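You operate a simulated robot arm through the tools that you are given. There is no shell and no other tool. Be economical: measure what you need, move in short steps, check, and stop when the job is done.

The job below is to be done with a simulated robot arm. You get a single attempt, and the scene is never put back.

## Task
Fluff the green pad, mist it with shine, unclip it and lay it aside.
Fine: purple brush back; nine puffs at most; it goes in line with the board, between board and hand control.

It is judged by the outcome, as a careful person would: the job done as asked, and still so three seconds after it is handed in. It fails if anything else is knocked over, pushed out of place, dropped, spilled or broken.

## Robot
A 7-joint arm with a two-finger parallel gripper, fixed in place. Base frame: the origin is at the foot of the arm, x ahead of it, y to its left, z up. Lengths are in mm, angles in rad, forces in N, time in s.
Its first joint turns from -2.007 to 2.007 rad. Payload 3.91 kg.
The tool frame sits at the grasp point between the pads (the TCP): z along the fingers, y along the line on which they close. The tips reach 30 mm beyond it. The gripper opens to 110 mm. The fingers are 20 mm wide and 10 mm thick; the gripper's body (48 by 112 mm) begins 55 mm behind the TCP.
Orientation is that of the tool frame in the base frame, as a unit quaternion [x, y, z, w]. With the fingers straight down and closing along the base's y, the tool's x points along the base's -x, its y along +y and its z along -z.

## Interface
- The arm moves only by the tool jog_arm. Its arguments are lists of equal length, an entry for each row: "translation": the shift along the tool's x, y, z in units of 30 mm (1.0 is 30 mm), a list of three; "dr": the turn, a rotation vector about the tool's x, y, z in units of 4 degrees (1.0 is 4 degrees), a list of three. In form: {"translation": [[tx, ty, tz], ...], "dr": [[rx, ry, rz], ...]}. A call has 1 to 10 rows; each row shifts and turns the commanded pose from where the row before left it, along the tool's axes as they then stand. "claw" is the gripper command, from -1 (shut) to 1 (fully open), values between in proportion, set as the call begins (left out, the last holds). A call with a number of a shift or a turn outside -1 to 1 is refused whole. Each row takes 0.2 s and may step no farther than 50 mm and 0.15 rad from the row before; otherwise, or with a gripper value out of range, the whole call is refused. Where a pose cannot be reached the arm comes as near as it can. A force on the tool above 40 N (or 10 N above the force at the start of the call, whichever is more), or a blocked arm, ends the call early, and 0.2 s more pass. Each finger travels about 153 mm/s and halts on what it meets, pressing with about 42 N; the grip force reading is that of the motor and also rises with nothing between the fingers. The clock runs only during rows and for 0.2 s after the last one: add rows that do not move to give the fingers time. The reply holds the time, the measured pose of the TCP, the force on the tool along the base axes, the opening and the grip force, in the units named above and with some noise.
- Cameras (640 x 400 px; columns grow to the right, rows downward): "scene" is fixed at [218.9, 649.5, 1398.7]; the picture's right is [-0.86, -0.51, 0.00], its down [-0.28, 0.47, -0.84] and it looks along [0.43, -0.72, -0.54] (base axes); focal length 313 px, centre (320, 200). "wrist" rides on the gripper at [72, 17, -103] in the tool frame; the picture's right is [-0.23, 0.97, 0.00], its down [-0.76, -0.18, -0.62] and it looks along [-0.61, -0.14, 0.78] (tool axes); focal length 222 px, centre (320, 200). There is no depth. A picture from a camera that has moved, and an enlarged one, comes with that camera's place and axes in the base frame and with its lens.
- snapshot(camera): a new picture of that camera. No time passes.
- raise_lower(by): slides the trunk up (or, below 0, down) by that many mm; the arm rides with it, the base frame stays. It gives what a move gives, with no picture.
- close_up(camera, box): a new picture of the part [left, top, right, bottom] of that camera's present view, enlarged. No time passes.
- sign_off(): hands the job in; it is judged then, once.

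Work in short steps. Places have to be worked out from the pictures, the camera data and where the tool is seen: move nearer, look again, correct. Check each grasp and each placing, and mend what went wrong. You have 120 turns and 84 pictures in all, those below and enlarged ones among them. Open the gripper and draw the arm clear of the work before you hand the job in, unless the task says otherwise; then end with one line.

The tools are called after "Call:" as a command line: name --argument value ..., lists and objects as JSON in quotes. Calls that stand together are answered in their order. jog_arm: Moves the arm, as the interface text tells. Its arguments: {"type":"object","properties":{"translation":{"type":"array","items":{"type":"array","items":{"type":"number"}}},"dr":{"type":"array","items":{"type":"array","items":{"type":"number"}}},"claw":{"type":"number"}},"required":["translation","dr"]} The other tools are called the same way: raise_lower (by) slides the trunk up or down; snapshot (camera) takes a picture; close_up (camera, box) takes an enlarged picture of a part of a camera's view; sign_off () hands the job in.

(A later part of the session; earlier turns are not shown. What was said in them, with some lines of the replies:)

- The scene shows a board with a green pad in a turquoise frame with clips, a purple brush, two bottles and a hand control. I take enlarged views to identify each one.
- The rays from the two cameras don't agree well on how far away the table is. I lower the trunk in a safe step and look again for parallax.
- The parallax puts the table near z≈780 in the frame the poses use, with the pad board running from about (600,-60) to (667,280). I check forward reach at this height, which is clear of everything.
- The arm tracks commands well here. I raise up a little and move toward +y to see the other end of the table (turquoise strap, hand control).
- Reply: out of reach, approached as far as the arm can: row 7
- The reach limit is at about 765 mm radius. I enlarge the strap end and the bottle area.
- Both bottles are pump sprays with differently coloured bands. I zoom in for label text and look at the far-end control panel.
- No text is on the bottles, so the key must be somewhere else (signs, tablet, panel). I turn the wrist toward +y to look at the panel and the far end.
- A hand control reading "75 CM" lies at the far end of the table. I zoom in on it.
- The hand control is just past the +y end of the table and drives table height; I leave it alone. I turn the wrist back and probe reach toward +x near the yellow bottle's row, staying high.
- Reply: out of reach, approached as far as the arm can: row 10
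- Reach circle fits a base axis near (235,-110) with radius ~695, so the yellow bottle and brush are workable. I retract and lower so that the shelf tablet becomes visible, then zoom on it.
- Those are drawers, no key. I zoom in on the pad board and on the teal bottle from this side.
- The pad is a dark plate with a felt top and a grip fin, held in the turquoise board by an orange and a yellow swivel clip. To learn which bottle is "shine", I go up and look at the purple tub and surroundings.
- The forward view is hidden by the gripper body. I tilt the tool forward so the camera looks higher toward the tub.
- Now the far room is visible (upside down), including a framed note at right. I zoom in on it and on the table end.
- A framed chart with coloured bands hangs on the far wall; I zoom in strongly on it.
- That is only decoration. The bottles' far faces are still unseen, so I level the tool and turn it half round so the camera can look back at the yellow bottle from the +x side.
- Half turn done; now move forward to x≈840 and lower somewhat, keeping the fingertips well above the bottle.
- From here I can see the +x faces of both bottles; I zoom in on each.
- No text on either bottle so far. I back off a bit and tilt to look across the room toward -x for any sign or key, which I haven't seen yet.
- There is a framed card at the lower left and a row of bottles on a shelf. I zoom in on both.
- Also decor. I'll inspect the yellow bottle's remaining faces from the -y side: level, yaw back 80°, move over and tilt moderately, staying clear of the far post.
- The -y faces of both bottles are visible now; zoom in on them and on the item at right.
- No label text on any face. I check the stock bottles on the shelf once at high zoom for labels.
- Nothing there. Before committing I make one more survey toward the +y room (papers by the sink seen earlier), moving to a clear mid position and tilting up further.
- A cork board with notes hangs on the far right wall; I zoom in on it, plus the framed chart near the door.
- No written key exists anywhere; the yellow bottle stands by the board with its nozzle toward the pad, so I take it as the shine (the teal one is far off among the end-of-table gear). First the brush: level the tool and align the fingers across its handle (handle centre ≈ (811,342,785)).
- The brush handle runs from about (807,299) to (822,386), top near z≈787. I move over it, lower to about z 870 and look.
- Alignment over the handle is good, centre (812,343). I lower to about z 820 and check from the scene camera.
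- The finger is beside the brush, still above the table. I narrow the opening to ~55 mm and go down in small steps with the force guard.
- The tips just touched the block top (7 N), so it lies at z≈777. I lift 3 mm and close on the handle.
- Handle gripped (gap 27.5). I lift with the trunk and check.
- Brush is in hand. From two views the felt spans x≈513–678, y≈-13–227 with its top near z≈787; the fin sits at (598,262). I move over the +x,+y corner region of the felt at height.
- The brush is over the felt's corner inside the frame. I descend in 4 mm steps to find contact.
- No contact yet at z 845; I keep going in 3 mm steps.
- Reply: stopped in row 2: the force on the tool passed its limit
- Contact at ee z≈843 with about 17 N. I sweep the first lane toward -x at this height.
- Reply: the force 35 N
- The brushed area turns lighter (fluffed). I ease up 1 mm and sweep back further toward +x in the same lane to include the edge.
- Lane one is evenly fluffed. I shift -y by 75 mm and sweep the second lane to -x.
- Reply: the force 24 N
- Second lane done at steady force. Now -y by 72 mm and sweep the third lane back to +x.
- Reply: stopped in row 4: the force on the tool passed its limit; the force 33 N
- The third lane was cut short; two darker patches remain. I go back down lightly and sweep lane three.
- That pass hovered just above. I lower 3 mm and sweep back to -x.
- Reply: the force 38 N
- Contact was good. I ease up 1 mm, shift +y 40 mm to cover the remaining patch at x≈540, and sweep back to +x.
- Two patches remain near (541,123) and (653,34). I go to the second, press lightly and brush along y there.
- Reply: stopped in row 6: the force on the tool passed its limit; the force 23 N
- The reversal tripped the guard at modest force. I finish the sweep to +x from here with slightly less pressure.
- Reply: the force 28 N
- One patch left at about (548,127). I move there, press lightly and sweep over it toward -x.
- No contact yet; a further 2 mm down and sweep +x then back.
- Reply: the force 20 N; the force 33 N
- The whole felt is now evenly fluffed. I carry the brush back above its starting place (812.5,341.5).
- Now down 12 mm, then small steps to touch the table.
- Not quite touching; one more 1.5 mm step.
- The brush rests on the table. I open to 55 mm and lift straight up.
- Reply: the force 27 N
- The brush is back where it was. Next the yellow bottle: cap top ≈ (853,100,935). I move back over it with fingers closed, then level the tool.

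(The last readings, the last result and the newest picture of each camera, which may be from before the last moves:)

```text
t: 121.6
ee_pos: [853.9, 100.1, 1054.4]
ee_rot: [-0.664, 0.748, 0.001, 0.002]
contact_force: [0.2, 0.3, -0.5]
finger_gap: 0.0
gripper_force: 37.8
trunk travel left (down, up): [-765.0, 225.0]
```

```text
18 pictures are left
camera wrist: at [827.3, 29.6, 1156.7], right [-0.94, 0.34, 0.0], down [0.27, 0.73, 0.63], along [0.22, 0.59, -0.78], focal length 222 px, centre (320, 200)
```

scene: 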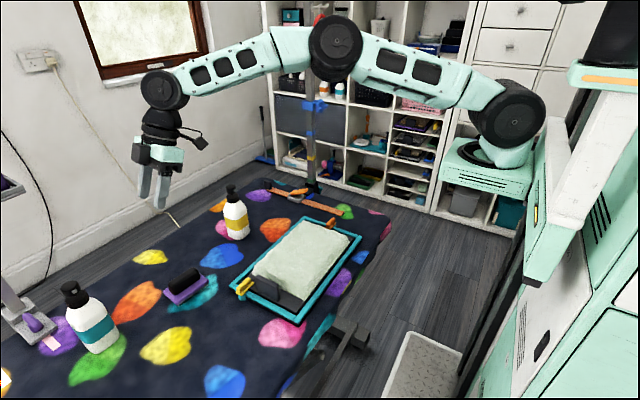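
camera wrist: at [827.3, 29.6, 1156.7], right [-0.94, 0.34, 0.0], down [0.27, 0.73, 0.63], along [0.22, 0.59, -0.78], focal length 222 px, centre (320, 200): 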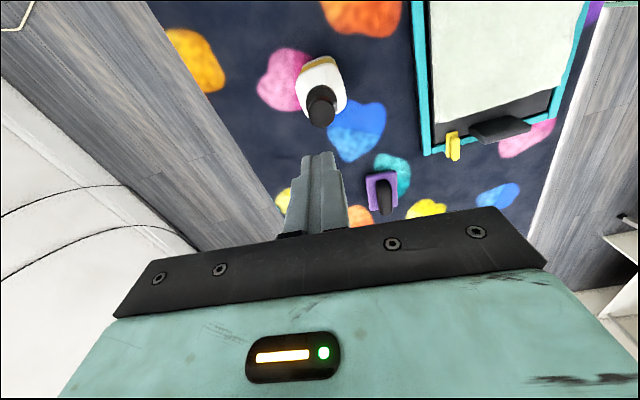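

The cap is right below at about (852,97). I nudge 3 mm, lower the trunk 75 mm and then step down to feel the cap.

Call:
jog_arm --translation '[[0.1, 0.03, 0], [0, 0, 0]]' --dr '[[0, 0, 0], [0, 0, 0]]'

Call:
raise_lower --by -75

Call:
jog_arm --translation '[[0, 0, 0.1], [0, 0, 0.1], [0, 0, 0]]' --dr '[[0, 0, 0], [0, 0, 0], [0, 0, 0]]'

Call:
close_up --camera "scene" --box '[190, 150, 350, 300]'

```text
t: 122.2
ee_pos: [852.5, 98.4, 1053.4]
ee_rot: [-0.663, 0.749, 0.0, 0.003]
contact_force: [0.9, 1.2, 1.2]
finger_gap: 0.0
gripper_force: 37.5
trunk travel left (down, up): [-765.0, 225.0]
```

```text
t: 123.3
ee_pos: [852.2, 98.7, 979.2]
ee_rot: [-0.663, 0.749, 0.001, 0.003]
contact_force: [0.6, 0.2, 0.5]
finger_gap: 0.0
gripper_force: 37.7
trunk travel left (down, up): [-690.0, 300.0]
```

```text
t: 124.1
ee_pos: [851.7, 98.0, 972.7]
ee_rot: [-0.663, 0.748, 0.001, 0.004]
contact_force: [0.3, 0.4, 0.4]
finger_gap: 0.0
gripper_force: 37.7
trunk travel left (down, up): [-690.0, 300.0]
```

```text
2.67 times, centred on (270, 225) of scene
camera zoom: at [218.9, 649.5, 1398.7], right [-0.86, -0.51, 0.0], down [-0.28, 0.47, -0.84], along [0.43, -0.72, -0.54], focal length 835 px, centre (453, 133)
```

zoom: 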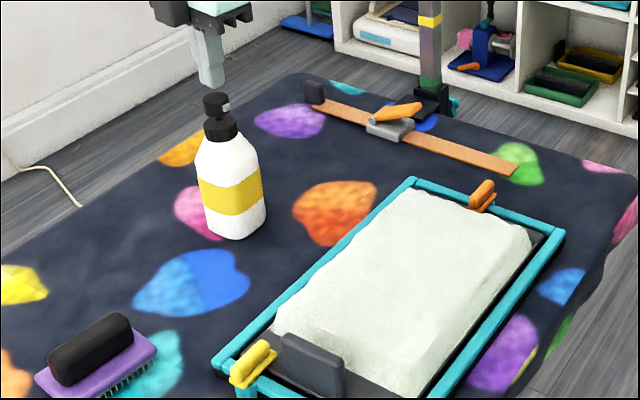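

The tip is about 20 mm above the cap and centred within a few mm. I nudge 3 mm toward -x and go down until contact.

Call:
jog_arm --translation '[[0, 0.1, 0.2], [0, 0, 0.15], [0, 0, 0.1], [0, 0, 0]]' --dr '[[0, 0, 0], [0, 0, 0], [0, 0, 0], [0, 0, 0]]'

Call:
jog_arm --translation '[[0, 0, 0.1], [0, 0, 0]]' --dr '[[0, 0, 0], [0, 0, 0]]'

Call:
jog_arm --translation '[[0, 0, 0.1], [0, 0, 0]]' --dr '[[0, 0, 0], [0, 0, 0]]'

```text
t: 125.1
ee_pos: [849.7, 99.3, 959.4]
ee_rot: [-0.663, 0.749, 0.001, 0.003]
contact_force: [0.2, -0.1, 0.3]
finger_gap: 0.1
gripper_force: 37.3
trunk travel left (down, up): [-690.0, 300.0]
```

```text
t: 125.7
ee_pos: [849.7, 97.9, 956.2]
ee_rot: [-0.664, 0.748, 0.0, 0.003]
contact_force: [-0.2, -0.7, 1.5]
finger_gap: 0.0
gripper_force: 37.2
trunk travel left (down, up): [-690.0, 300.0]
```

```text
t: 126.3
ee_pos: [849.4, 98.6, 954.4]
ee_rot: [-0.664, 0.748, 0.001, 0.002]
contact_force: [0.7, 0.1, 2.1]
finger_gap: 0.0
gripper_force: 37.7
trunk travel left (down, up): [-690.0, 300.0]
```

A soft spring contact starts (~2 N at cap z≈926). I press down another 6 mm and look at the result.

Call:
jog_arm --translation '[[0, 0, 0.1], [0, 0, 0.1], [0, 0, 0]]' --dr '[[0, 0, 0], [0, 0, 0], [0, 0, 0]]'

Call:
close_up --camera "scene" --box '[190, 150, 380, 320]'

```text
t: 127.1
ee_pos: [849.9, 98.4, 948.1]
ee_rot: [-0.663, 0.748, -0.001, 0.003]
contact_force: [-2.0, 0.1, 9.6]
finger_gap: 0.0
gripper_force: 37.7
trunk travel left (down, up): [-690.0, 300.0]
```

```text
2.35 times, centred on (285, 235) of scene
camera zoom: at [218.9, 649.5, 1398.7], right [-0.86, -0.51, 0.0], down [-0.28, 0.47, -0.84], along [0.43, -0.72, -0.54], focal length 737 px, centre (402, 118)
```

zoom: 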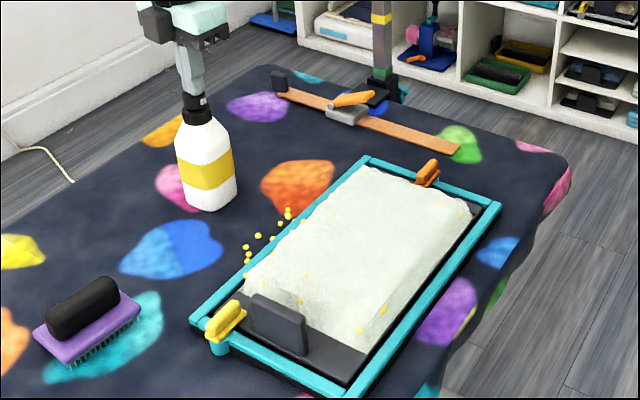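

One puff went out and droplets reached the pad, a bit biased to +y. I release and press twice more, then examine the coverage.

Call:
jog_arm --translation '[[0, 0, -0.2], [0, 0, -0.2], [0, 0, 0], [0, 0, 0.2], [0, 0, 0.2], [0, 0, 0]]' --dr '[[0, 0, 0], [0, 0, 0], [0, 0, 0], [0, 0, 0], [0, 0, 0], [0, 0, 0]]'

Call:
jog_arm --translation '[[0, 0, -0.2], [0, 0, -0.2], [0, 0, 0], [0, 0, 0], [0, 0, 0]]' --dr '[[0, 0, 0], [0, 0, 0], [0, 0, 0], [0, 0, 0], [0, 0, 0]]'

Call:
close_up --camera "scene" --box '[210, 190, 370, 310]'

```text
t: 128.5
ee_pos: [849.2, 98.4, 948.4]
ee_rot: [-0.663, 0.749, 0.0, 0.004]
contact_force: [-1.5, -1.8, 9.8]
finger_gap: 0.0
gripper_force: 37.4
trunk travel left (down, up): [-690.0, 300.0]
```

```text
t: 129.7
ee_pos: [849.0, 98.1, 960.2]
ee_rot: [-0.663, 0.749, 0.0, 0.004]
contact_force: [0.3, 0.3, 0.1]
finger_gap: 0.1
gripper_force: 37.6
trunk travel left (down, up): [-690.0, 300.0]
```

```text
3.33 times, centred on (290, 250) of scene
camera zoom: at [218.9, 649.5, 1398.7], right [-0.86, -0.51, 0.0], down [-0.28, 0.47, -0.84], along [0.43, -0.72, -0.54], focal length 1044 px, centre (420, 33)
```

zoom: 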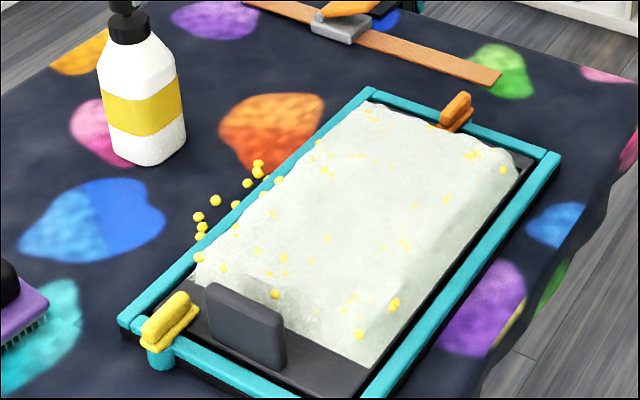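

Two puffs already spread over the whole pad. I add three more (five in total) and check.

Call:
jog_arm --translation '[[0, 0, 0.2], [0, 0, 0.2], [0, 0, 0], [0, 0, -0.2], [0, 0, -0.2], [0, 0, 0], [0, 0, 0.2], [0, 0, 0.2], [0, 0, 0]]' --dr '[[0, 0, 0], [0, 0, 0], [0, 0, 0], [0, 0, 0], [0, 0, 0], [0, 0, 0], [0, 0, 0], [0, 0, 0], [0, 0, 0]]'

Call:
jog_arm --translation '[[0, 0, -0.2], [0, 0, -0.2], [0, 0, 0], [0, 0, 0.2], [0, 0, 0.2], [0, 0, 0], [0, 0, -0.2], [0, 0, -0.2], [0, 0, 0], [0, 0, 0]]' --dr '[[0, 0, 0], [0, 0, 0], [0, 0, 0], [0, 0, 0], [0, 0, 0], [0, 0, 0], [0, 0, 0], [0, 0, 0], [0, 0, 0], [0, 0, 0]]'

Call:
close_up --camera "scene" --box '[210, 190, 370, 310]'

```text
t: 131.7
ee_pos: [849.4, 98.6, 948.0]
ee_rot: [-0.663, 0.748, 0.0, 0.004]
contact_force: [-3.5, -1.4, 10.2]
finger_gap: 0.0
gripper_force: 38.2
trunk travel left (down, up): [-690.0, 300.0]
```

```text
t: 133.9
ee_pos: [850.4, 97.6, 959.8]
ee_rot: [-0.663, 0.748, 0.0, 0.003]
contact_force: [0.8, 0.1, -1.0]
finger_gap: 0.0
gripper_force: 37.7
trunk travel left (down, up): [-690.0, 300.0]
```

```text
3.33 times, centred on (290, 250) of scene
camera zoom: at [218.9, 649.5, 1398.7], right [-0.86, -0.51, 0.0], down [-0.28, 0.47, -0.84], along [0.43, -0.72, -0.54], focal length 1044 px, centre (420, 33)
```

zoom: 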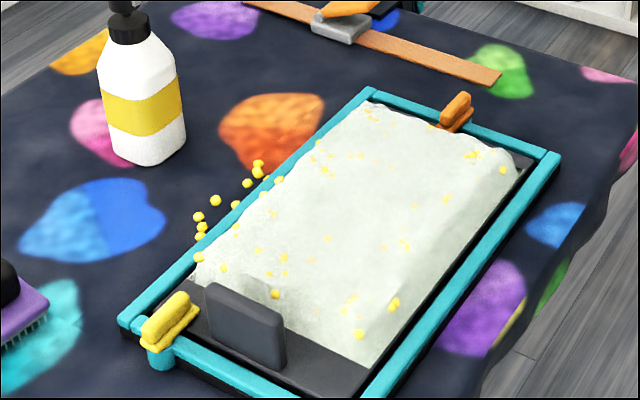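

The droplet picture didn't change between puffs 2 and 5, either saturated or not registering. I do one more with a fuller release and slightly deeper press (six at most) and compare.

Call:
jog_arm --translation '[[0, 0, -0.4], [0, 0, 0], [0, 0, 0.4], [0, 0, 0.2], [0, 0, 0.2], [0, 0, 0.1], [0, 0, 0]]' --dr '[[0, 0, 0], [0, 0, 0], [0, 0, 0], [0, 0, 0], [0, 0, 0], [0, 0, 0], [0, 0, 0]]'

Call:
close_up --camera "scene" --box '[210, 190, 370, 310]'

```text
t: 135.5
ee_pos: [848.7, 97.1, 946.6]
ee_rot: [-0.663, 0.748, 0.0, 0.004]
contact_force: [-1.6, -0.3, 18.1]
finger_gap: 0.1
gripper_force: 37.9
trunk travel left (down, up): [-690.0, 300.0]
```

```text
3.33 times, centred on (290, 250) of scene
camera zoom: at [218.9, 649.5, 1398.7], right [-0.86, -0.51, 0.0], down [-0.28, 0.47, -0.84], along [0.43, -0.72, -0.54], focal length 1044 px, centre (420, 33)
```

zoom: 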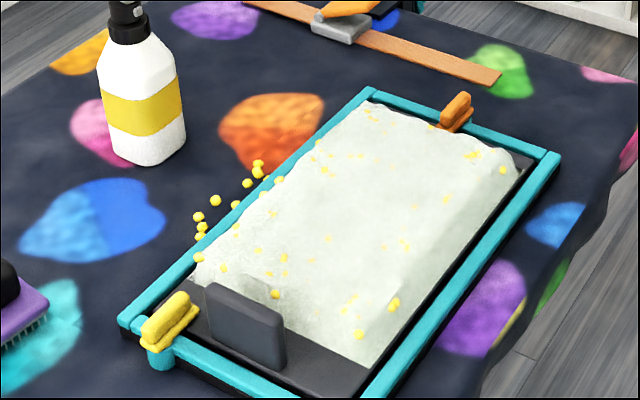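

Bottom-out reached and the visible droplets seem capped; six puffs is within limits and the pad is covered, so I stop. I lift off and move over to the yellow clip near (662,275) for a closer look.

Call:
raise_lower --by 90

Call:
jog_arm --translation '[[-0.71, 0.981, 0], [-0.71, 0.981, 0], [-0.71, 0.981, 0], [-0.71, 0.981, 0], [-0.71, 0.981, 0], [-0.71, 0.981, 0], [-0.71, 0.981, 0], [0, 0, 0]]' --dr '[[0, 0, 0], [0, 0, 0], [0, 0, 0], [0, 0, 0], [0, 0, 0], [0, 0, 0], [0, 0, 0], [0, 0, 0]]'

Call:
raise_lower --by -140

Call:
close_up --camera "wrist" --box '[160, 60, 480, 220]'

```text
t: 136.7
ee_pos: [849.1, 97.4, 1033.9]
ee_rot: [-0.663, 0.748, 0.001, 0.003]
contact_force: [-0.3, -0.3, -0.4]
finger_gap: 0.3
gripper_force: 37.5
trunk travel left (down, up): [-780.0, 210.0]
```

```text
t: 138.5
ee_pos: [662.0, 269.5, 1034.4]
ee_rot: [-0.664, 0.748, 0.0, 0.003]
contact_force: [0.6, 0.1, 0.7]
finger_gap: 0.2
gripper_force: 38.2
trunk travel left (down, up): [-780.0, 210.0]
```

```text
t: 140.2
ee_pos: [662.8, 270.6, 894.8]
ee_rot: [-0.663, 0.749, 0.0, 0.004]
contact_force: [0.0, 0.3, 0.0]
finger_gap: 0.0
gripper_force: 37.8
trunk travel left (down, up): [-640.0, 350.0]
```

```text
2.00 times, centred on (320, 140) of wrist
camera zoom: at [636.3, 199.1, 997.2], right [-0.94, 0.34, 0.0], down [0.27, 0.73, 0.63], along [0.22, 0.59, -0.78], focal length 444 px, centre (320, 320)
```

zoom: 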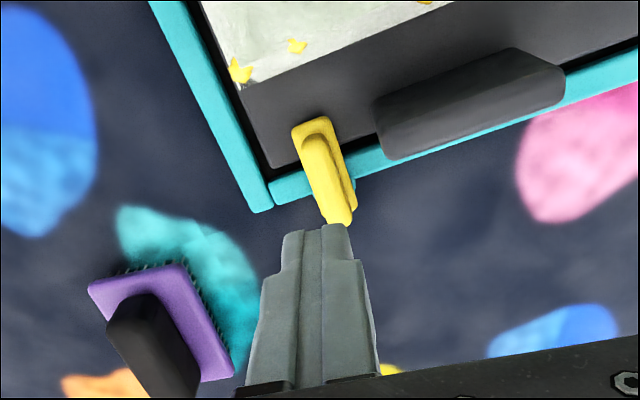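

The yellow clip is a turn-button: bar at x≈659 from y≈247 to 290, pivoting on a post at the rail near y≈283. I square the tool, open to ~32 mm, centre over the pivot and lower.

Call:
jog_arm --translation '[[0, 0, 0], [0, 0, 0], [-0.38, 0.13, 0], [0, 0, 0]]' --dr '[[0, 0, -0.85], [0, 0, -0.85], [0, 0, 0], [0, 0, 0]]' --claw -0.42

Call:
raise_lower --by -50

Call:
close_up --camera "scene" --box '[210, 240, 290, 310]'

```text
t: 141.2
ee_pos: [658.9, 279.7, 894.6]
ee_rot: [-0.707, 0.707, 0.0, 0.002]
contact_force: [-0.4, 0.2, 0.1]
finger_gap: 31.8
gripper_force: 0.1
trunk travel left (down, up): [-640.0, 350.0]
```

```text
t: 142.1
ee_pos: [658.6, 280.9, 844.0]
ee_rot: [-0.707, 0.707, 0.001, 0.002]
contact_force: [-0.5, -0.1, 0.4]
finger_gap: 31.6
gripper_force: 0.0
trunk travel left (down, up): [-590.0, 400.0]
```

```text
5.71 times, centred on (250, 275) of scene
camera zoom: at [218.9, 649.5, 1398.7], right [-0.86, -0.51, 0.0], down [-0.28, 0.47, -0.84], along [0.43, -0.72, -0.54], focal length 1790 px, centre (720, -229)
```

zoom: 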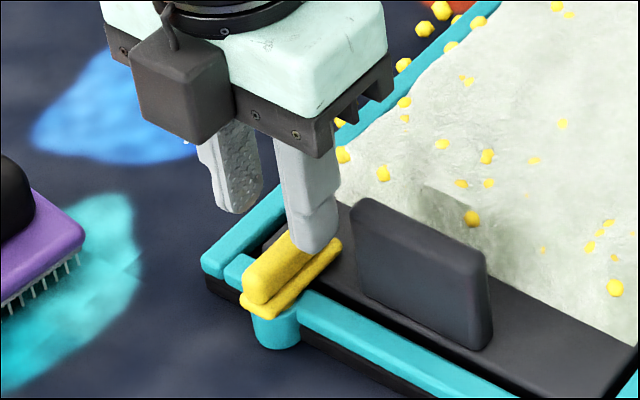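

The fingers straddle the bar above it. I step down until the tips meet the clip's flange.

Call:
jog_arm --translation '[[0, 0, 0.13], [0, 0, 0.13], [0, 0, 0.1], [0, 0, 0]]' --dr '[[0, 0, 0], [0, 0, 0], [0, 0, 0], [0, 0, 0]]'

Call:
jog_arm --translation '[[0, 0, 0.1], [0, 0, 0]]' --dr '[[0, 0, 0], [0, 0, 0]]'

Call:
jog_arm --translation '[[0, 0, 0.1], [0, 0, 0]]' --dr '[[0, 0, 0], [0, 0, 0]]'

```text
t: 143.1
ee_pos: [658.5, 280.1, 833.9]
ee_rot: [-0.707, 0.707, 0.0, 0.003]
contact_force: [0.1, -0.2, -0.2]
finger_gap: 31.8
gripper_force: 0.0
trunk travel left (down, up): [-590.0, 400.0]
```

```text
t: 143.7
ee_pos: [658.8, 280.9, 830.8]
ee_rot: [-0.706, 0.708, 0.0, 0.002]
contact_force: [0.3, 0.0, 0.0]
finger_gap: 32.1
gripper_force: 0.1
trunk travel left (down, up): [-590.0, 400.0]
```

```text
t: 144.3
ee_pos: [658.9, 281.6, 827.5]
ee_rot: [-0.707, 0.708, 0.001, 0.003]
contact_force: [0.4, 0.4, 0.5]
finger_gap: 31.9
gripper_force: 0.0
trunk travel left (down, up): [-590.0, 400.0]
```

No contact yet at tip z≈797. I close to see whether the bar is between the fingers.

Call:
jog_arm --translation '[[0, 0, 0], [0, 0, 0], [0, 0, 0]]' --dr '[[0, 0, 0], [0, 0, 0], [0, 0, 0]]' --claw -1

```text
t: 145.1
ee_pos: [659.3, 280.4, 829.1]
ee_rot: [-0.706, 0.708, 0.0, 0.003]
contact_force: [0.1, 1.2, -0.4]
finger_gap: 0.0
gripper_force: 37.7
trunk travel left (down, up): [-590.0, 400.0]
```

The bar is lower than that. I reopen and go down further in 3 mm steps.

Call:
jog_arm --translation '[[0, 0, 0], [0, 0, 0], [0, 0, 0.1], [0, 0, 0.1], [0, 0, 0]]' --dr '[[0, 0, 0], [0, 0, 0], [0, 0, 0], [0, 0, 0], [0, 0, 0]]' --claw -0.42

Call:
jog_arm --translation '[[0, 0, 0.1], [0, 0, 0]]' --dr '[[0, 0, 0], [0, 0, 0]]'

Call:
jog_arm --translation '[[0, 0, 0.1], [0, 0, 0]]' --dr '[[0, 0, 0], [0, 0, 0]]'

```text
t: 146.3
ee_pos: [658.2, 280.9, 822.4]
ee_rot: [-0.707, 0.708, 0.001, 0.003]
contact_force: [0.0, 0.3, 0.2]
finger_gap: 31.9
gripper_force: 0.0
trunk travel left (down, up): [-590.0, 400.0]
```

```text
t: 146.9
ee_pos: [659.1, 281.2, 818.6]
ee_rot: [-0.707, 0.708, 0.0, 0.003]
contact_force: [0.0, 0.6, 0.6]
finger_gap: 31.9
gripper_force: 0.0
trunk travel left (down, up): [-590.0, 400.0]
```

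```text
t: 147.5
ee_pos: [659.1, 280.4, 815.8]
ee_rot: [-0.706, 0.708, 0.0, 0.003]
contact_force: [-0.3, -0.1, 0.4]
finger_gap: 31.9
gripper_force: 0.0
trunk travel left (down, up): [-590.0, 400.0]
```

Tips now at z≈786, still free; try closing again.

Call:
jog_arm --translation '[[0, 0, 0], [0, 0, 0], [0, 0, 0]]' --dr '[[0, 0, 0], [0, 0, 0], [0, 0, 0]]' --claw -1

Call:
close_up --camera "scene" --box '[210, 240, 290, 310]'

```text
t: 148.3
ee_pos: [659.5, 281.6, 815.9]
ee_rot: [-0.706, 0.708, 0.0, 0.004]
contact_force: [10.9, 3.3, 2.8]
finger_gap: 12.6
gripper_force: 42.0
trunk travel left (down, up): [-590.0, 400.0]
```

```text
5.71 times, centred on (250, 275) of scene
camera zoom: at [218.9, 649.5, 1398.7], right [-0.86, -0.51, 0.0], down [-0.28, 0.47, -0.84], along [0.43, -0.72, -0.54], focal length 1790 px, centre (720, -229)
```

zoom: 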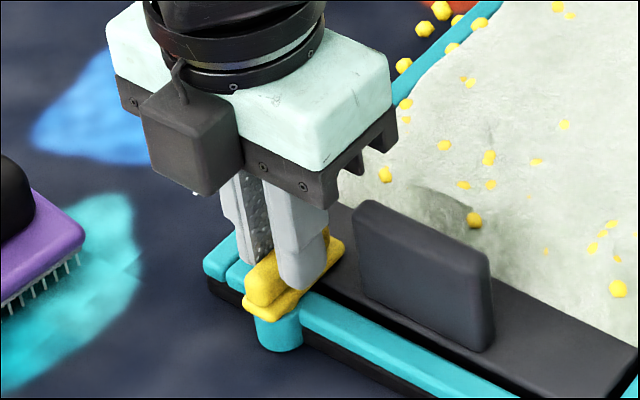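

The bar is gripped (12.6 mm) close to the post. I turn 20° counter-clockwise and check forces.

Call:
jog_arm --translation '[[0, 0, 0], [0, 0, 0], [0, 0, 0], [0, 0, 0], [0, 0, 0], [0, 0, 0]]' --dr '[[0, 0, -1], [0, 0, -1], [0, 0, -1], [0, 0, -1], [0, 0, -1], [0, 0, 0]]'

```text
t: 149.7
ee_pos: [659.6, 282.6, 815.7]
ee_rot: [0.819, -0.574, 0.001, -0.003]
contact_force: [14.1, 6.5, 9.4]
finger_gap: 12.5
gripper_force: 41.6
trunk travel left (down, up): [-590.0, 400.0]
```

It turns with modest force. I relieve 2 mm toward +x/+y and continue 32°.

Call:
jog_arm --translation '[[-0.01, -0.075, 0], [0, 0, 0], [0, 0, 0], [0, 0, 0], [0, 0, 0], [0, 0, 0], [0, 0, 0], [0, 0, 0], [0, 0, 0]]' --dr '[[0, 0, -1], [0, 0, -1], [0, 0, -1], [0, 0, -1], [0, 0, -1], [0, 0, -1], [0, 0, -1], [0, 0, -1], [0, 0, 0]]'

```text
t: 151.7
ee_pos: [662.2, 283.1, 816.0]
ee_rot: [0.946, -0.325, 0.0, -0.004]
contact_force: [12.9, 15.9, 9.6]
finger_gap: 12.7
gripper_force: 41.5
trunk travel left (down, up): [-590.0, 400.0]
```

Still turning well. Relieve again and turn the remaining 38°.

Call:
jog_arm --translation '[[-0.01, -0.1, 0], [0, 0, 0], [0, 0, 0], [0, 0, 0], [0, 0, 0], [0, 0, 0], [0, 0, 0], [0, 0, 0], [0, 0, 0], [0, 0, 0]]' --dr '[[0, 0, -1], [0, 0, -1], [0, 0, -1], [0, 0, -1], [0, 0, -1], [0, 0, -1], [0, 0, -1], [0, 0, -1], [0, 0, -1], [0, 0, -0.5]]'

Call:
jog_arm --translation '[[0, 0, 0], [0, 0, 0], [0, 0, 0]]' --dr '[[0, 0, 0], [0, 0, 0], [0, 0, 0]]' --claw -0.42

Call:
raise_lower --by 110

Call:
close_up --camera "scene" --box '[210, 190, 370, 310]'

```text
t: 153.9
ee_pos: [662.3, 287.4, 816.3]
ee_rot: [1.0, 0.0, 0.003, -0.004]
contact_force: [3.4, 22.9, 11.8]
finger_gap: 12.5
gripper_force: 41.8
trunk travel left (down, up): [-590.0, 400.0]
```

```text
t: 154.7
ee_pos: [661.2, 284.4, 814.8]
ee_rot: [1.0, -0.001, 0.002, -0.002]
contact_force: [-0.4, -0.7, 0.2]
finger_gap: 31.8
gripper_force: 0.0
trunk travel left (down, up): [-590.0, 400.0]
```

```text
t: 156.1
ee_pos: [663.1, 285.9, 926.0]
ee_rot: [1.0, -0.001, 0.001, -0.003]
contact_force: [-0.8, -0.6, 0.5]
finger_gap: 32.2
gripper_force: 0.1
trunk travel left (down, up): [-700.0, 290.0]
```

```text
3.33 times, centred on (290, 250) of scene
camera zoom: at [218.9, 649.5, 1398.7], right [-0.86, -0.51, 0.0], down [-0.28, 0.47, -0.84], along [0.43, -0.72, -0.54], focal length 1044 px, centre (420, 33)
```

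zoom: 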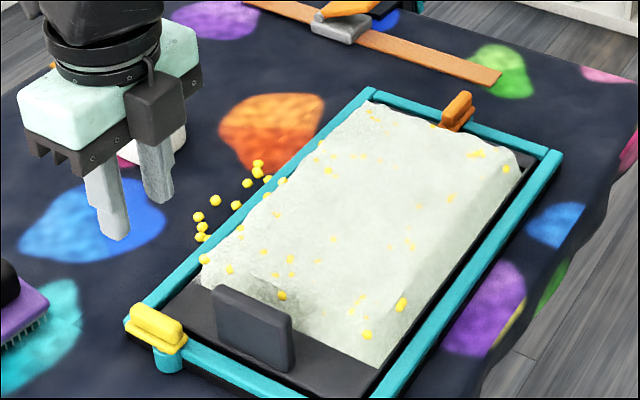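

The yellow clip is turned off the plate. Now the orange clip, estimated at x≈597 with its post near y≈-62; I travel there high and turn the tool back a quarter.

Call:
jog_arm --translation '[[-0.183, 0.967, 0], [-0.183, 0.967, 0], [-0.183, 0.967, 0], [-0.183, 0.967, 0], [-0.183, 0.967, 0], [-0.183, 0.967, 0], [-0.183, 0.967, 0], [-0.183, 0.967, 0], [-0.183, 0.967, 0], [-0.183, 0.967, 0]]' --dr '[[0, 0, 0], [0, 0, 0], [0, 0, 0], [0, 0, 0], [0, 0, 0], [0, 0, 0], [0, 0, 0], [0, 0, 0], [0, 0, 0], [0, 0, 0]]'

Call:
jog_arm --translation '[[-0.183, 0.967, 0], [-0.183, 0.7, 0], [0, 0, 0], [0, 0, 0], [0, 0, 0], [0, 0, 0], [0, 0, 0], [0, 0, 0], [0, 0, 0], [0, 0, 0]]' --dr '[[0, 0, 0], [0, 0, 0], [0, 0, 1], [0, 0, 1], [0, 0, 1], [0, 0, 1], [0, 0, 1], [0, 0, 1], [0, 0, 1], [0, 0, 1]]'

Call:
jog_arm --translation '[[0, 0, 0], [0, 0, 0], [0, 0, 0], [0, 0, 0], [0, 0, 0], [0, 0, 0], [0, 0, 0], [0, 0, 0], [0, 0, 0], [0, 0, 0]]' --dr '[[0, 0, 1], [0, 0, 1], [0, 0, 1], [0, 0, 1], [0, 0, 1], [0, 0, 1], [0, 0, 1], [0, 0, 1], [0, 0, 1], [0, 0, 1]]'

Call:
jog_arm --translation '[[0, 0, 0], [0, 0, 0], [0, 0, 0], [0, 0, 0], [0, 0, 0], [0, 0, 0]]' --dr '[[0, 0, 1], [0, 0, 1], [0, 0, 1], [0, 0, 1], [0, 0, 0.5], [0, 0, 0]]'

Call:
raise_lower --by -35

Call:
close_up --camera "wrist" --box '[160, 40, 480, 220]'

```text
t: 158.3
ee_pos: [605.6, -4.7, 923.7]
ee_rot: [1.0, 0.0, 0.002, -0.003]
contact_force: [0.0, 0.3, -0.8]
finger_gap: 32.0
gripper_force: 0.0
trunk travel left (down, up): [-700.0, 290.0]
```

```text
t: 160.5
ee_pos: [596.1, -55.1, 923.1]
ee_rot: [0.961, -0.278, 0.0, -0.003]
contact_force: [0.0, -0.3, 0.0]
finger_gap: 31.8
gripper_force: 0.1
trunk travel left (down, up): [-700.0, 290.0]
```

```text
t: 162.7
ee_pos: [596.2, -56.8, 923.6]
ee_rot: [0.808, -0.589, 0.001, -0.003]
contact_force: [0.3, -0.3, 0.4]
finger_gap: 32.0
gripper_force: 0.0
trunk travel left (down, up): [-700.0, 290.0]
```

```text
t: 164.1
ee_pos: [595.4, -55.3, 923.5]
ee_rot: [-0.707, 0.707, 0.001, 0.002]
contact_force: [-0.3, -0.1, 0.7]
finger_gap: 31.8
gripper_force: 0.1
trunk travel left (down, up): [-700.0, 290.0]
```

```text
t: 164.9
ee_pos: [595.8, -54.0, 887.5]
ee_rot: [-0.706, 0.708, 0.0, 0.003]
contact_force: [-0.1, 1.0, 0.3]
finger_gap: 31.7
gripper_force: 0.2
trunk travel left (down, up): [-665.0, 325.0]
```

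```text
2.00 times, centred on (320, 130) of wrist
camera zoom: at [578.5, -127.9, 991.2], right [-0.97, 0.23, 0.0], down [0.18, 0.76, 0.63], along [0.15, 0.61, -0.78], focal length 444 px, centre (320, 340)
```

zoom: 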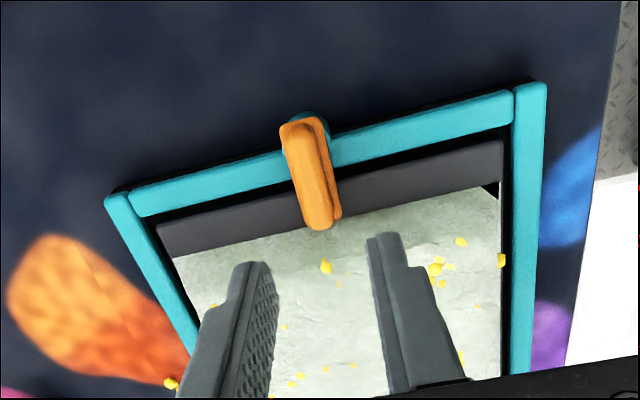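

The orange bar is at x≈599.5, from y≈-86 to -43, with its post near y≈-80. I centre on it and lower to the same grip height as before (816).

Call:
jog_arm --translation '[[0.82, -0.12, 0], [0, 0, 0]]' --dr '[[0, 0, 0], [0, 0, 0]]'

Call:
raise_lower --by -57

Call:
jog_arm --translation '[[0, 0, 0.1], [0, 0, 0.1], [0, 0, 0.1], [0, 0, 0.1], [0, 0, 0.07], [0, 0, 0]]' --dr '[[0, 0, 0], [0, 0, 0], [0, 0, 0], [0, 0, 0], [0, 0, 0], [0, 0, 0]]'

Call:
close_up --camera "scene" --box '[295, 195, 365, 245]'

```text
t: 165.5
ee_pos: [600.4, -78.8, 888.9]
ee_rot: [-0.706, 0.708, 0.0, 0.003]
contact_force: [-0.7, 0.1, 0.3]
finger_gap: 32.1
gripper_force: 0.0
trunk travel left (down, up): [-665.0, 325.0]
```

```text
t: 166.5
ee_pos: [600.4, -79.5, 830.0]
ee_rot: [-0.706, 0.708, 0.0, 0.003]
contact_force: [-0.3, 0.1, 0.1]
finger_gap: 32.1
gripper_force: 0.0
trunk travel left (down, up): [-608.0, 382.0]
```

```text
t: 167.9
ee_pos: [600.1, -80.1, 818.7]
ee_rot: [-0.707, 0.707, 0.001, 0.004]
contact_force: [0.5, -0.2, -0.3]
finger_gap: 31.9
gripper_force: 0.0
trunk travel left (down, up): [-608.0, 382.0]
```

```text
8.00 times, centred on (330, 220) of scene
camera zoom: at [218.9, 649.5, 1398.7], right [-0.86, -0.51, 0.0], down [-0.28, 0.47, -0.84], along [0.43, -0.72, -0.54], focal length 2506 px, centre (240, 40)
```

zoom: 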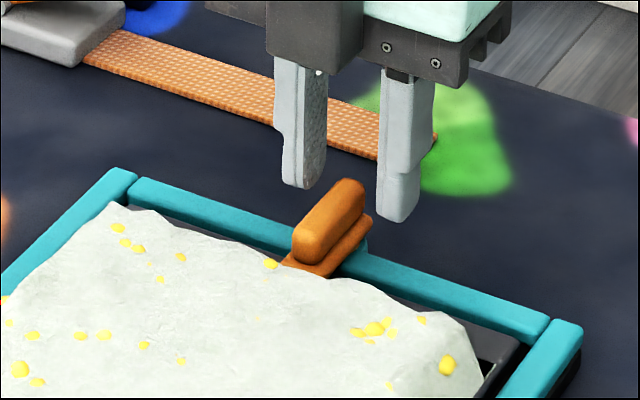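

The fingers are centred on the bar's outer end; I shift 10 mm toward +y and 3 mm down, then close.

Call:
jog_arm --translation '[[-0.35, 0, 0], [0, 0, 0.1], [0, 0, 0]]' --dr '[[0, 0, 0], [0, 0, 0], [0, 0, 0]]'

Call:
jog_arm --translation '[[0, 0, 0], [0, 0, 0], [0, 0, 0]]' --dr '[[0, 0, 0], [0, 0, 0], [0, 0, 0]]' --claw -1

```text
t: 168.7
ee_pos: [599.7, -69.2, 815.3]
ee_rot: [-0.706, 0.708, 0.0, 0.003]
contact_force: [0.4, 0.7, -0.3]
finger_gap: 31.9
gripper_force: 0.0
trunk travel left (down, up): [-608.0, 382.0]
```

```text
t: 169.5
ee_pos: [598.8, -68.2, 815.4]
ee_rot: [-0.707, 0.708, 0.0, 0.002]
contact_force: [-3.1, 0.9, 0.6]
finger_gap: 12.3
gripper_force: 42.2
trunk travel left (down, up): [-608.0, 382.0]
```

Well centred (3 N). I turn clockwise this time, so friction works the opposite way on the board; 24° first.

Call:
jog_arm --translation '[[0, 0.02, 0], [0, 0, 0], [0, 0, 0], [0, 0, 0], [0, 0, 0], [0, 0, 0], [0, 0, 0]]' --dr '[[0, 0, 1], [0, 0, 1], [0, 0, 1], [0, 0, 1], [0, 0, 1], [0, 0, 1], [0, 0, 0]]'

```text
t: 171.1
ee_pos: [599.1, -67.9, 815.5]
ee_rot: [-0.544, 0.839, 0.001, 0.003]
contact_force: [1.7, 1.7, 2.5]
finger_gap: 22.0
gripper_force: 41.9
trunk travel left (down, up): [-608.0, 382.0]
```

The gap widened to 22 mm: the bar isn't following clockwise, so it has a stop that way. I turn back and try counter-clockwise.

Call:
jog_arm --translation '[[0, 0, 0], [0, 0, 0], [0, 0, 0], [0, 0, 0], [0, 0, 0], [0, 0, 0], [0, 0, 0]]' --dr '[[0, 0, -1], [0, 0, -1], [0, 0, -1], [0, 0, -1], [0, 0, -1], [0, 0, -1], [0, 0, 0]]'

Call:
jog_arm --translation '[[0, 0, 0], [0, 0, 0], [0, 0, 0], [0, 0, 0], [0, 0, 0]]' --dr '[[0, 0, -1], [0, 0, -1], [0, 0, -1], [0, 0, -1], [0, 0, 0]]'

```text
t: 172.7
ee_pos: [599.2, -68.5, 816.1]
ee_rot: [0.708, -0.707, -0.001, -0.003]
contact_force: [2.1, -1.7, 1.7]
finger_gap: 12.3
gripper_force: 41.8
trunk travel left (down, up): [-608.0, 382.0]
```

```text
t: 173.9
ee_pos: [598.8, -70.0, 814.4]
ee_rot: [0.798, -0.602, 0.0, -0.004]
contact_force: [0.5, -2.4, 2.1]
finger_gap: 12.8
gripper_force: 41.9
trunk travel left (down, up): [-608.0, 382.0]
```

Counter-clockwise the bar follows (gap 12.8). I continue.

Call:
jog_arm --translation '[[0, 0, 0], [0, 0, 0], [0, 0, 0], [0, 0, 0], [0, 0, 0], [0, 0, 0], [0, 0, 0], [0, 0, 0], [0, 0, 0]]' --dr '[[0, 0, -1], [0, 0, -1], [0, 0, -1], [0, 0, -1], [0, 0, -1], [0, 0, -1], [0, 0, -1], [0, 0, -1], [0, 0, 0]]'

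```text
t: 175.9
ee_pos: [598.5, -69.6, 815.3]
ee_rot: [0.934, -0.357, 0.001, -0.002]
contact_force: [-4.5, -2.9, 1.5]
finger_gap: 12.9
gripper_force: 42.2
trunk travel left (down, up): [-608.0, 382.0]
```

Low forces. I finish the remaining 42°.

Call:
jog_arm --translation '[[0, 0.03, 0], [0, 0, 0], [0, 0, 0], [0, 0, 0], [0, 0, 0], [0, 0, 0], [0, 0, 0], [0, 0, 0], [0, 0, 0], [0, 0, 0]]' --dr '[[0, 0, -1], [0, 0, -1], [0, 0, -1], [0, 0, -1], [0, 0, -1], [0, 0, -1], [0, 0, -1], [0, 0, -1], [0, 0, -1], [0, 0, -1]]'

Call:
jog_arm --translation '[[0, 0, 0], [0, 0, 0], [0, 0, 0]]' --dr '[[0, 0, 0], [0, 0, 0], [0, 0, 0]]' --claw -0.42

Call:
raise_lower --by 110

Call:
close_up --camera "scene" --box '[210, 190, 370, 330]'

```text
t: 178.1
ee_pos: [597.0, -69.9, 815.6]
ee_rot: [1.0, -0.017, 0.002, -0.002]
contact_force: [-0.5, -3.3, 0.0]
finger_gap: 12.5
gripper_force: 41.7
trunk travel left (down, up): [-608.0, 382.0]
```

```text
t: 178.9
ee_pos: [599.4, -69.3, 815.2]
ee_rot: [1.0, -0.019, 0.001, -0.002]
contact_force: [-0.4, 0.3, -0.7]
finger_gap: 31.9
gripper_force: 0.1
trunk travel left (down, up): [-608.0, 382.0]
```

```text
t: 180.3
ee_pos: [597.5, -70.3, 924.3]
ee_rot: [1.0, -0.018, 0.002, -0.003]
contact_force: [0.2, 0.0, 0.0]
finger_gap: 31.9
gripper_force: 0.0
trunk travel left (down, up): [-718.0, 272.0]
```

```text
2.86 times, centred on (290, 260) of scene
camera zoom: at [218.9, 649.5, 1398.7], right [-0.86, -0.51, 0.0], down [-0.28, 0.47, -0.84], along [0.43, -0.72, -0.54], focal length 895 px, centre (406, 29)
```

zoom: 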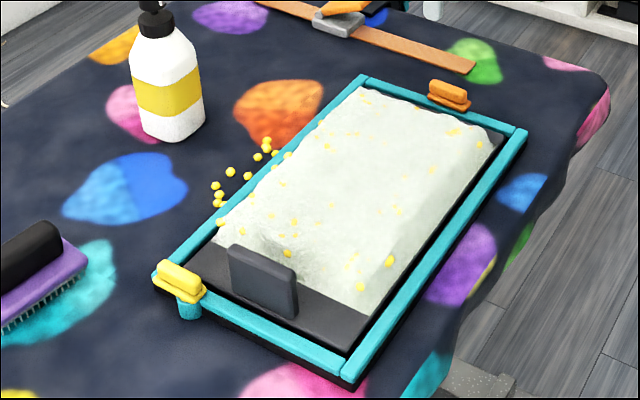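

Both clips are off the plate. Next the grip fin (about (593,262), top near z≈835): with the fingers now closing along y I move above it and look.

Call:
jog_arm --translation '[[0, -1, 0], [0, -1, 0], [0, -1, 0], [0, -1, 0], [0, -1, 0], [0, -1, 0], [0, -1, 0], [0, -1, 0], [0, -1, 0], [0, -1, 0]]' --dr '[[0, 0, -0.27], [0, 0, -0.27], [0, 0, 0], [0, 0, 0], [0, 0, 0], [0, 0, 0], [0, 0, 0], [0, 0, 0], [0, 0, 0], [0, 0, 0]]' --claw 0

Call:
jog_arm --translation '[[-0.1, -1, 0], [0, 0, 0]]' --dr '[[0, 0, 0], [0, 0, 0]]'

Call:
close_up --camera "wrist" --box '[160, 40, 480, 220]'

```text
t: 182.5
ee_pos: [599.6, 230.8, 926.1]
ee_rot: [1.0, 0.0, 0.002, -0.002]
contact_force: [0.6, 0.9, 0.2]
finger_gap: 54.9
gripper_force: 0.0
trunk travel left (down, up): [-718.0, 272.0]
```

```text
t: 183.1
ee_pos: [596.9, 259.1, 927.2]
ee_rot: [1.0, 0.0, 0.003, -0.003]
contact_force: [0.6, 0.3, 0.8]
finger_gap: 55.0
gripper_force: 0.1
trunk travel left (down, up): [-718.0, 272.0]
```

```text
2.00 times, centred on (320, 130) of wrist
camera zoom: at [668.7, 242.2, 1030.2], right [-0.23, -0.97, -0.01], down [-0.76, 0.17, 0.62], along [-0.6, 0.14, -0.78], focal length 444 px, centre (320, 340)
```

zoom: 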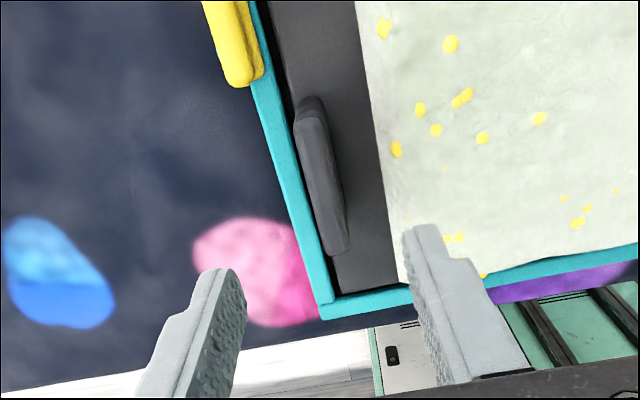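

The fin spans x≈571–634 at y≈257.5. I centre on it, lower around it to tip z≈794 and close.

Call:
jog_arm --translation '[[0.17, 0.05, 0], [0, 0, 0]]' --dr '[[0, 0, 0], [0, 0, 0]]' --claw -0.25

Call:
raise_lower --by -80

Call:
jog_arm --translation '[[0, 0, 0.13], [0, 0, 0.13], [0, 0, 0.13], [0, 0, 0.13], [0, 0, 0.13], [0, 0, 0]]' --dr '[[0, 0, 0], [0, 0, 0], [0, 0, 0], [0, 0, 0], [0, 0, 0], [0, 0, 0]]'

Call:
jog_arm --translation '[[0, 0, 0], [0, 0, 0], [0, 0, 0], [0, 0, 0]]' --dr '[[0, 0, 0], [0, 0, 0], [0, 0, 0], [0, 0, 0]]' --claw -1

```text
t: 183.7
ee_pos: [602.6, 257.8, 927.3]
ee_rot: [1.0, 0.001, 0.002, -0.002]
contact_force: [0.4, 0.1, 0.3]
finger_gap: 41.2
gripper_force: 0.1
trunk travel left (down, up): [-718.0, 272.0]
```

```text
t: 184.9
ee_pos: [601.5, 258.6, 846.2]
ee_rot: [1.0, 0.0, 0.002, -0.002]
contact_force: [0.6, -0.6, -0.6]
finger_gap: 41.1
gripper_force: 0.0
trunk travel left (down, up): [-638.0, 352.0]
```

```text
t: 186.3
ee_pos: [601.3, 258.3, 827.0]
ee_rot: [1.0, 0.001, 0.002, -0.003]
contact_force: [0.0, 0.2, 0.6]
finger_gap: 41.2
gripper_force: 0.1
trunk travel left (down, up): [-638.0, 352.0]
```

```text
t: 187.3
ee_pos: [602.0, 258.7, 827.7]
ee_rot: [1.0, 0.002, 0.002, -0.002]
contact_force: [1.6, -0.6, -0.4]
finger_gap: 13.8
gripper_force: 41.8
trunk travel left (down, up): [-638.0, 352.0]
```

The fin is gripped (13.8 mm) with no side load. I lift slowly and read the weight.

Call:
jog_arm --translation '[[0, 0, -0.15], [0, 0, -0.15], [0, 0, -0.15], [0, 0, -0.15], [0, 0, -0.15], [0, 0, 0]]' --dr '[[0, 0, 0], [0, 0, 0], [0, 0, 0], [0, 0, 0], [0, 0, 0], [0, 0, 0]]'

Call:
raise_lower --by 40

Call:
snapshot --camera "scene"

```text
t: 188.7
ee_pos: [601.3, 257.0, 847.7]
ee_rot: [1.0, 0.001, 0.002, -0.003]
contact_force: [-1.0, 0.1, -1.6]
finger_gap: 13.4
gripper_force: 42.4
trunk travel left (down, up): [-638.0, 352.0]
```

```text
t: 189.5
ee_pos: [602.5, 258.4, 889.3]
ee_rot: [1.0, 0.001, 0.002, -0.002]
contact_force: [0.1, 0.0, -2.4]
finger_gap: 13.6
gripper_force: 42.4
trunk travel left (down, up): [-678.0, 312.0]
```

```text
4 pictures are left
```

scene: 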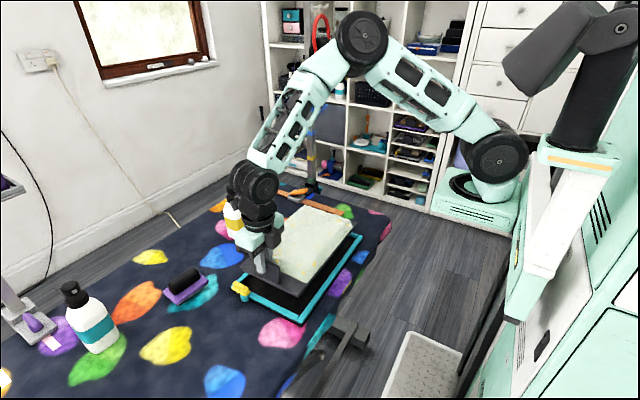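

The pad is up and level (about 2.4 N). Because of reach I'll turn it half round clockwise (sweeping over the clear -x side) so it extends to +y from the fin. First shift +y 90 mm, then turn.

Call:
jog_arm --translation '[[0, -0.75, 0], [0, -0.75, 0], [0, -0.75, 0], [0, -0.75, 0], [0, 0, 0]]' --dr '[[0, 0, 0], [0, 0, 0], [0, 0, 0], [0, 0, 0], [0, 0, 0]]'

Call:
jog_arm --translation '[[0, 0, 0], [0, 0, 0], [0, 0, 0], [0, 0, 0], [0, 0, 0], [0, 0, 0], [0, 0, 0], [0, 0, 0], [0, 0, 0], [0, 0, 0]]' --dr '[[0, 0, 0.7], [0, 0, 1], [0, 0, 1], [0, 0, 1], [0, 0, 1], [0, 0, 1], [0, 0, 1], [0, 0, 1], [0, 0, 1], [0, 0, 0.7]]'

Call:
jog_arm --translation '[[0, 0, 0], [0, 0, 0], [0, 0, 0], [0, 0, 0], [0, 0, 0], [0, 0, 0], [0, 0, 0], [0, 0, 0], [0, 0, 0], [0, 0, 0]]' --dr '[[0, 0, 0.7], [0, 0, 1], [0, 0, 1], [0, 0, 1], [0, 0, 1], [0, 0, 1], [0, 0, 1], [0, 0, 1], [0, 0, 1], [0, 0, 0.7]]'

```text
t: 190.7
ee_pos: [602.9, 348.0, 890.2]
ee_rot: [1.0, 0.001, 0.002, -0.001]
contact_force: [0.0, -0.9, -2.1]
finger_gap: 13.5
gripper_force: 42.4
trunk travel left (down, up): [-678.0, 312.0]
```

```text
t: 192.9
ee_pos: [602.1, 348.6, 888.9]
ee_rot: [0.947, -0.323, 0.001, -0.002]
contact_force: [-0.6, 0.1, -1.8]
finger_gap: 13.5
gripper_force: 42.3
trunk travel left (down, up): [-678.0, 312.0]
```

```text
t: 195.1
ee_pos: [600.7, 347.2, 889.1]
ee_rot: [0.792, -0.611, 0.0, -0.003]
contact_force: [-0.1, -0.4, -2.0]
finger_gap: 13.6
gripper_force: 42.2
trunk travel left (down, up): [-678.0, 312.0]
```

Grip steady. I continue the turn.

Call:
jog_arm --translation '[[0, 0, 0], [0, 0, 0], [0, 0, 0], [0, 0, 0], [0, 0, 0], [0, 0, 0], [0, 0, 0], [0, 0, 0], [0, 0, 0], [0, 0, 0]]' --dr '[[0, 0, 0.7], [0, 0, 1], [0, 0, 1], [0, 0, 1], [0, 0, 1], [0, 0, 1], [0, 0, 1], [0, 0, 1], [0, 0, 1], [0, 0, 0.7]]'

Call:
jog_arm --translation '[[0, 0, 0], [0, 0, 0], [0, 0, 0], [0, 0, 0], [0, 0, 0], [0, 0, 0], [0, 0, 0], [0, 0, 0], [0, 0, 0], [0, 0, 0]]' --dr '[[0, 0, 0.7], [0, 0, 1], [0, 0, 1], [0, 0, 1], [0, 0, 1], [0, 0, 1], [0, 0, 1], [0, 0, 1], [0, 0, 1], [0, 0, 0.7]]'

Call:
jog_arm --translation '[[0, 0, 0], [0, 0, 0], [0, 0, 0], [0, 0, 0], [0, 0, 0], [0, 0, 0], [0, 0, 0], [0, 0, 0], [0, 0, 0], [0, 0, 0]]' --dr '[[0, 0, 0.7], [0, 0, 1], [0, 0, 1], [0, 0, 1], [0, 0, 1], [0, 0, 1], [0, 0, 1], [0, 0, 0.5], [0, 0, 0], [0, 0, 0]]'

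Call:
snapshot --camera "scene"

```text
t: 197.3
ee_pos: [602.4, 348.0, 890.4]
ee_rot: [-0.553, 0.833, 0.001, 0.002]
contact_force: [0.1, 0.0, -2.2]
finger_gap: 13.3
gripper_force: 42.3
trunk travel left (down, up): [-678.0, 312.0]
```

```text
t: 199.5
ee_pos: [602.2, 348.5, 889.7]
ee_rot: [-0.255, 0.967, 0.001, 0.003]
contact_force: [0.0, 0.2, -1.6]
finger_gap: 13.4
gripper_force: 41.9
trunk travel left (down, up): [-678.0, 312.0]
```

```text
t: 201.7
ee_pos: [601.1, 348.5, 890.0]
ee_rot: [-0.007, 1.0, 0.002, 0.002]
contact_force: [-0.9, 0.1, -1.6]
finger_gap: 13.7
gripper_force: 42.4
trunk travel left (down, up): [-678.0, 312.0]
```

```text
3 pictures are left
```

scene: 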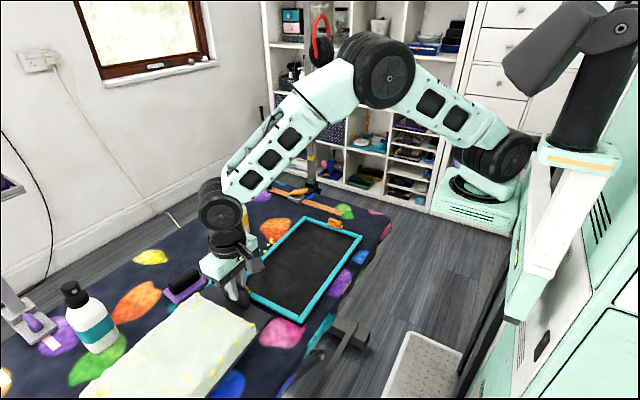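

The pad now extends toward +y in line with the board, still in the air. I lower to about z 820 and then step down to touch.

Call:
raise_lower --by -66

Call:
jog_arm --translation '[[0, 0, 0.13], [0, 0, 0.13], [0, 0, 0.1], [0, 0, 0]]' --dr '[[0, 0, 0], [0, 0, 0], [0, 0, 0], [0, 0, 0]]'

Call:
jog_arm --translation '[[0, 0, 0.1], [0, 0, 0]]' --dr '[[0, 0, 0], [0, 0, 0]]'

Call:
jog_arm --translation '[[0, 0, 0.1], [0, 0, 0]]' --dr '[[0, 0, 0], [0, 0, 0]]'

```text
t: 202.8
ee_pos: [601.4, 348.6, 822.8]
ee_rot: [-0.008, 1.0, 0.002, 0.001]
contact_force: [0.4, -0.3, -1.5]
finger_gap: 13.7
gripper_force: 42.4
trunk travel left (down, up): [-612.0, 378.0]
```

```text
t: 203.8
ee_pos: [602.0, 348.2, 815.0]
ee_rot: [-0.007, 1.0, 0.003, 0.003]
contact_force: [0.9, -2.2, 20.0]
finger_gap: 13.6
gripper_force: 42.0
trunk travel left (down, up): [-612.0, 378.0]
```

```text
t: 204.4
ee_pos: [601.9, 348.5, 812.4]
ee_rot: [-0.008, 1.0, 0.004, 0.004]
contact_force: [0.5, -2.9, 39.1]
finger_gap: 13.9
gripper_force: 41.8
trunk travel left (down, up): [-612.0, 378.0]
```

```text
t: 205.0
ee_pos: [601.7, 349.3, 809.7]
ee_rot: [-0.007, 1.0, 0.004, 0.003]
contact_force: [2.6, -1.1, 37.7]
finger_gap: 13.4
gripper_force: 41.7
trunk travel left (down, up): [-612.0, 378.0]
```

Contact began around z 816 and is firm now. I check from the scene camera whether the plate lies flat before releasing.

Call:
close_up --camera "scene" --box '[70, 230, 330, 400]'

```text
2.35 times, centred on (200, 315) of scene
camera zoom: at [218.9, 649.5, 1398.7], right [-0.86, -0.51, 0.0], down [-0.28, 0.47, -0.84], along [0.43, -0.72, -0.54], focal length 737 px, centre (602, -71)
```

zoom: 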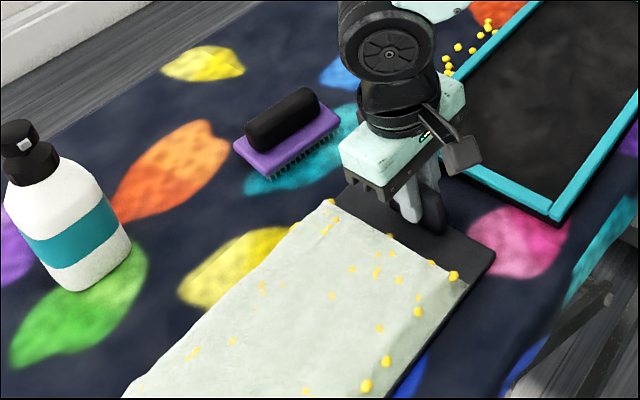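

The plate lies flat on the table, clear of board and brush. I ease 2 mm, open and lift away.

Call:
jog_arm --translation '[[0, 0, -0.07], [0, 0, 0]]' --dr '[[0, 0, 0], [0, 0, 0]]'

Call:
jog_arm --translation '[[0, 0, 0], [0, 0, 0], [0, 0, 0], [0, 0, 0]]' --dr '[[0, 0, 0], [0, 0, 0], [0, 0, 0], [0, 0, 0]]' --claw -0.4

Call:
raise_lower --by 330

Call:
snapshot --camera "scene"

```text
t: 205.6
ee_pos: [602.2, 347.4, 809.7]
ee_rot: [-0.008, 1.0, 0.003, 0.003]
contact_force: [7.8, 4.6, 21.4]
finger_gap: 13.5
gripper_force: 41.8
trunk travel left (down, up): [-612.0, 378.0]
```

```text
t: 206.6
ee_pos: [602.5, 348.5, 808.8]
ee_rot: [-0.008, 1.0, 0.002, 0.003]
contact_force: [-0.8, -0.7, -0.4]
finger_gap: 32.8
gripper_force: 0.2
trunk travel left (down, up): [-612.0, 378.0]
```

```text
t: 209.8
ee_pos: [601.8, 347.9, 1138.7]
ee_rot: [-0.007, 1.0, 0.002, 0.001]
contact_force: [0.0, -0.4, -0.1]
finger_gap: 33.0
gripper_force: 0.1
trunk travel left (down, up): [-942.0, 48.0]
```

```text
1 pictures are left
```

scene: 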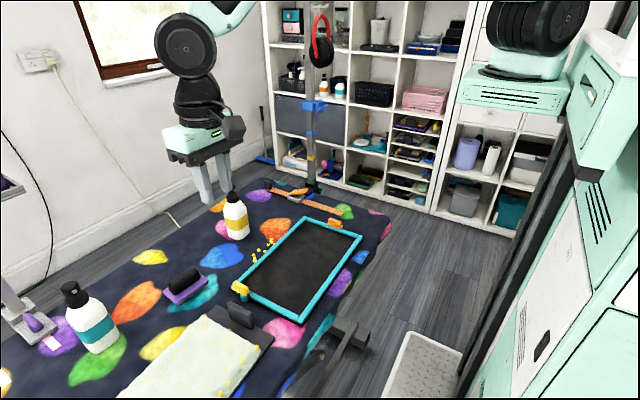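

The pad lies flat in line with the board, with the brush and both bottles in place. I open the gripper fully, draw back and hand in.

Call:
jog_arm --translation '[[1, 0, 0], [1, 0, 0], [1, 0, 0], [1, 0, 0], [1, 0, 0], [0, 0, 0]]' --dr '[[0, 0, 0], [0, 0, 0], [0, 0, 0], [0, 0, 0], [0, 0, 0], [0, 0, 0]]' --claw 1

Call:
sign_off

```text
t: 211.2
ee_pos: [451.8, 344.7, 1139.5]
ee_rot: [-0.008, 1.0, 0.002, 0.002]
contact_force: [-0.7, 0.9, -0.3]
finger_gap: 110.3
gripper_force: 0.1
trunk travel left (down, up): [-942.0, 48.0]
```

```text
The job is handed in.
```

The pad is fluffed, misted with at most six puffs from the yellow-banded bottle (neither bottle is labelled, so taking it as shine was a guess), unclipped and laid flat in line with the board on the hand-control side, turned end for end; the purple brush is back, a few droplets missed the pad, and the board's near end shifted about 7 mm.
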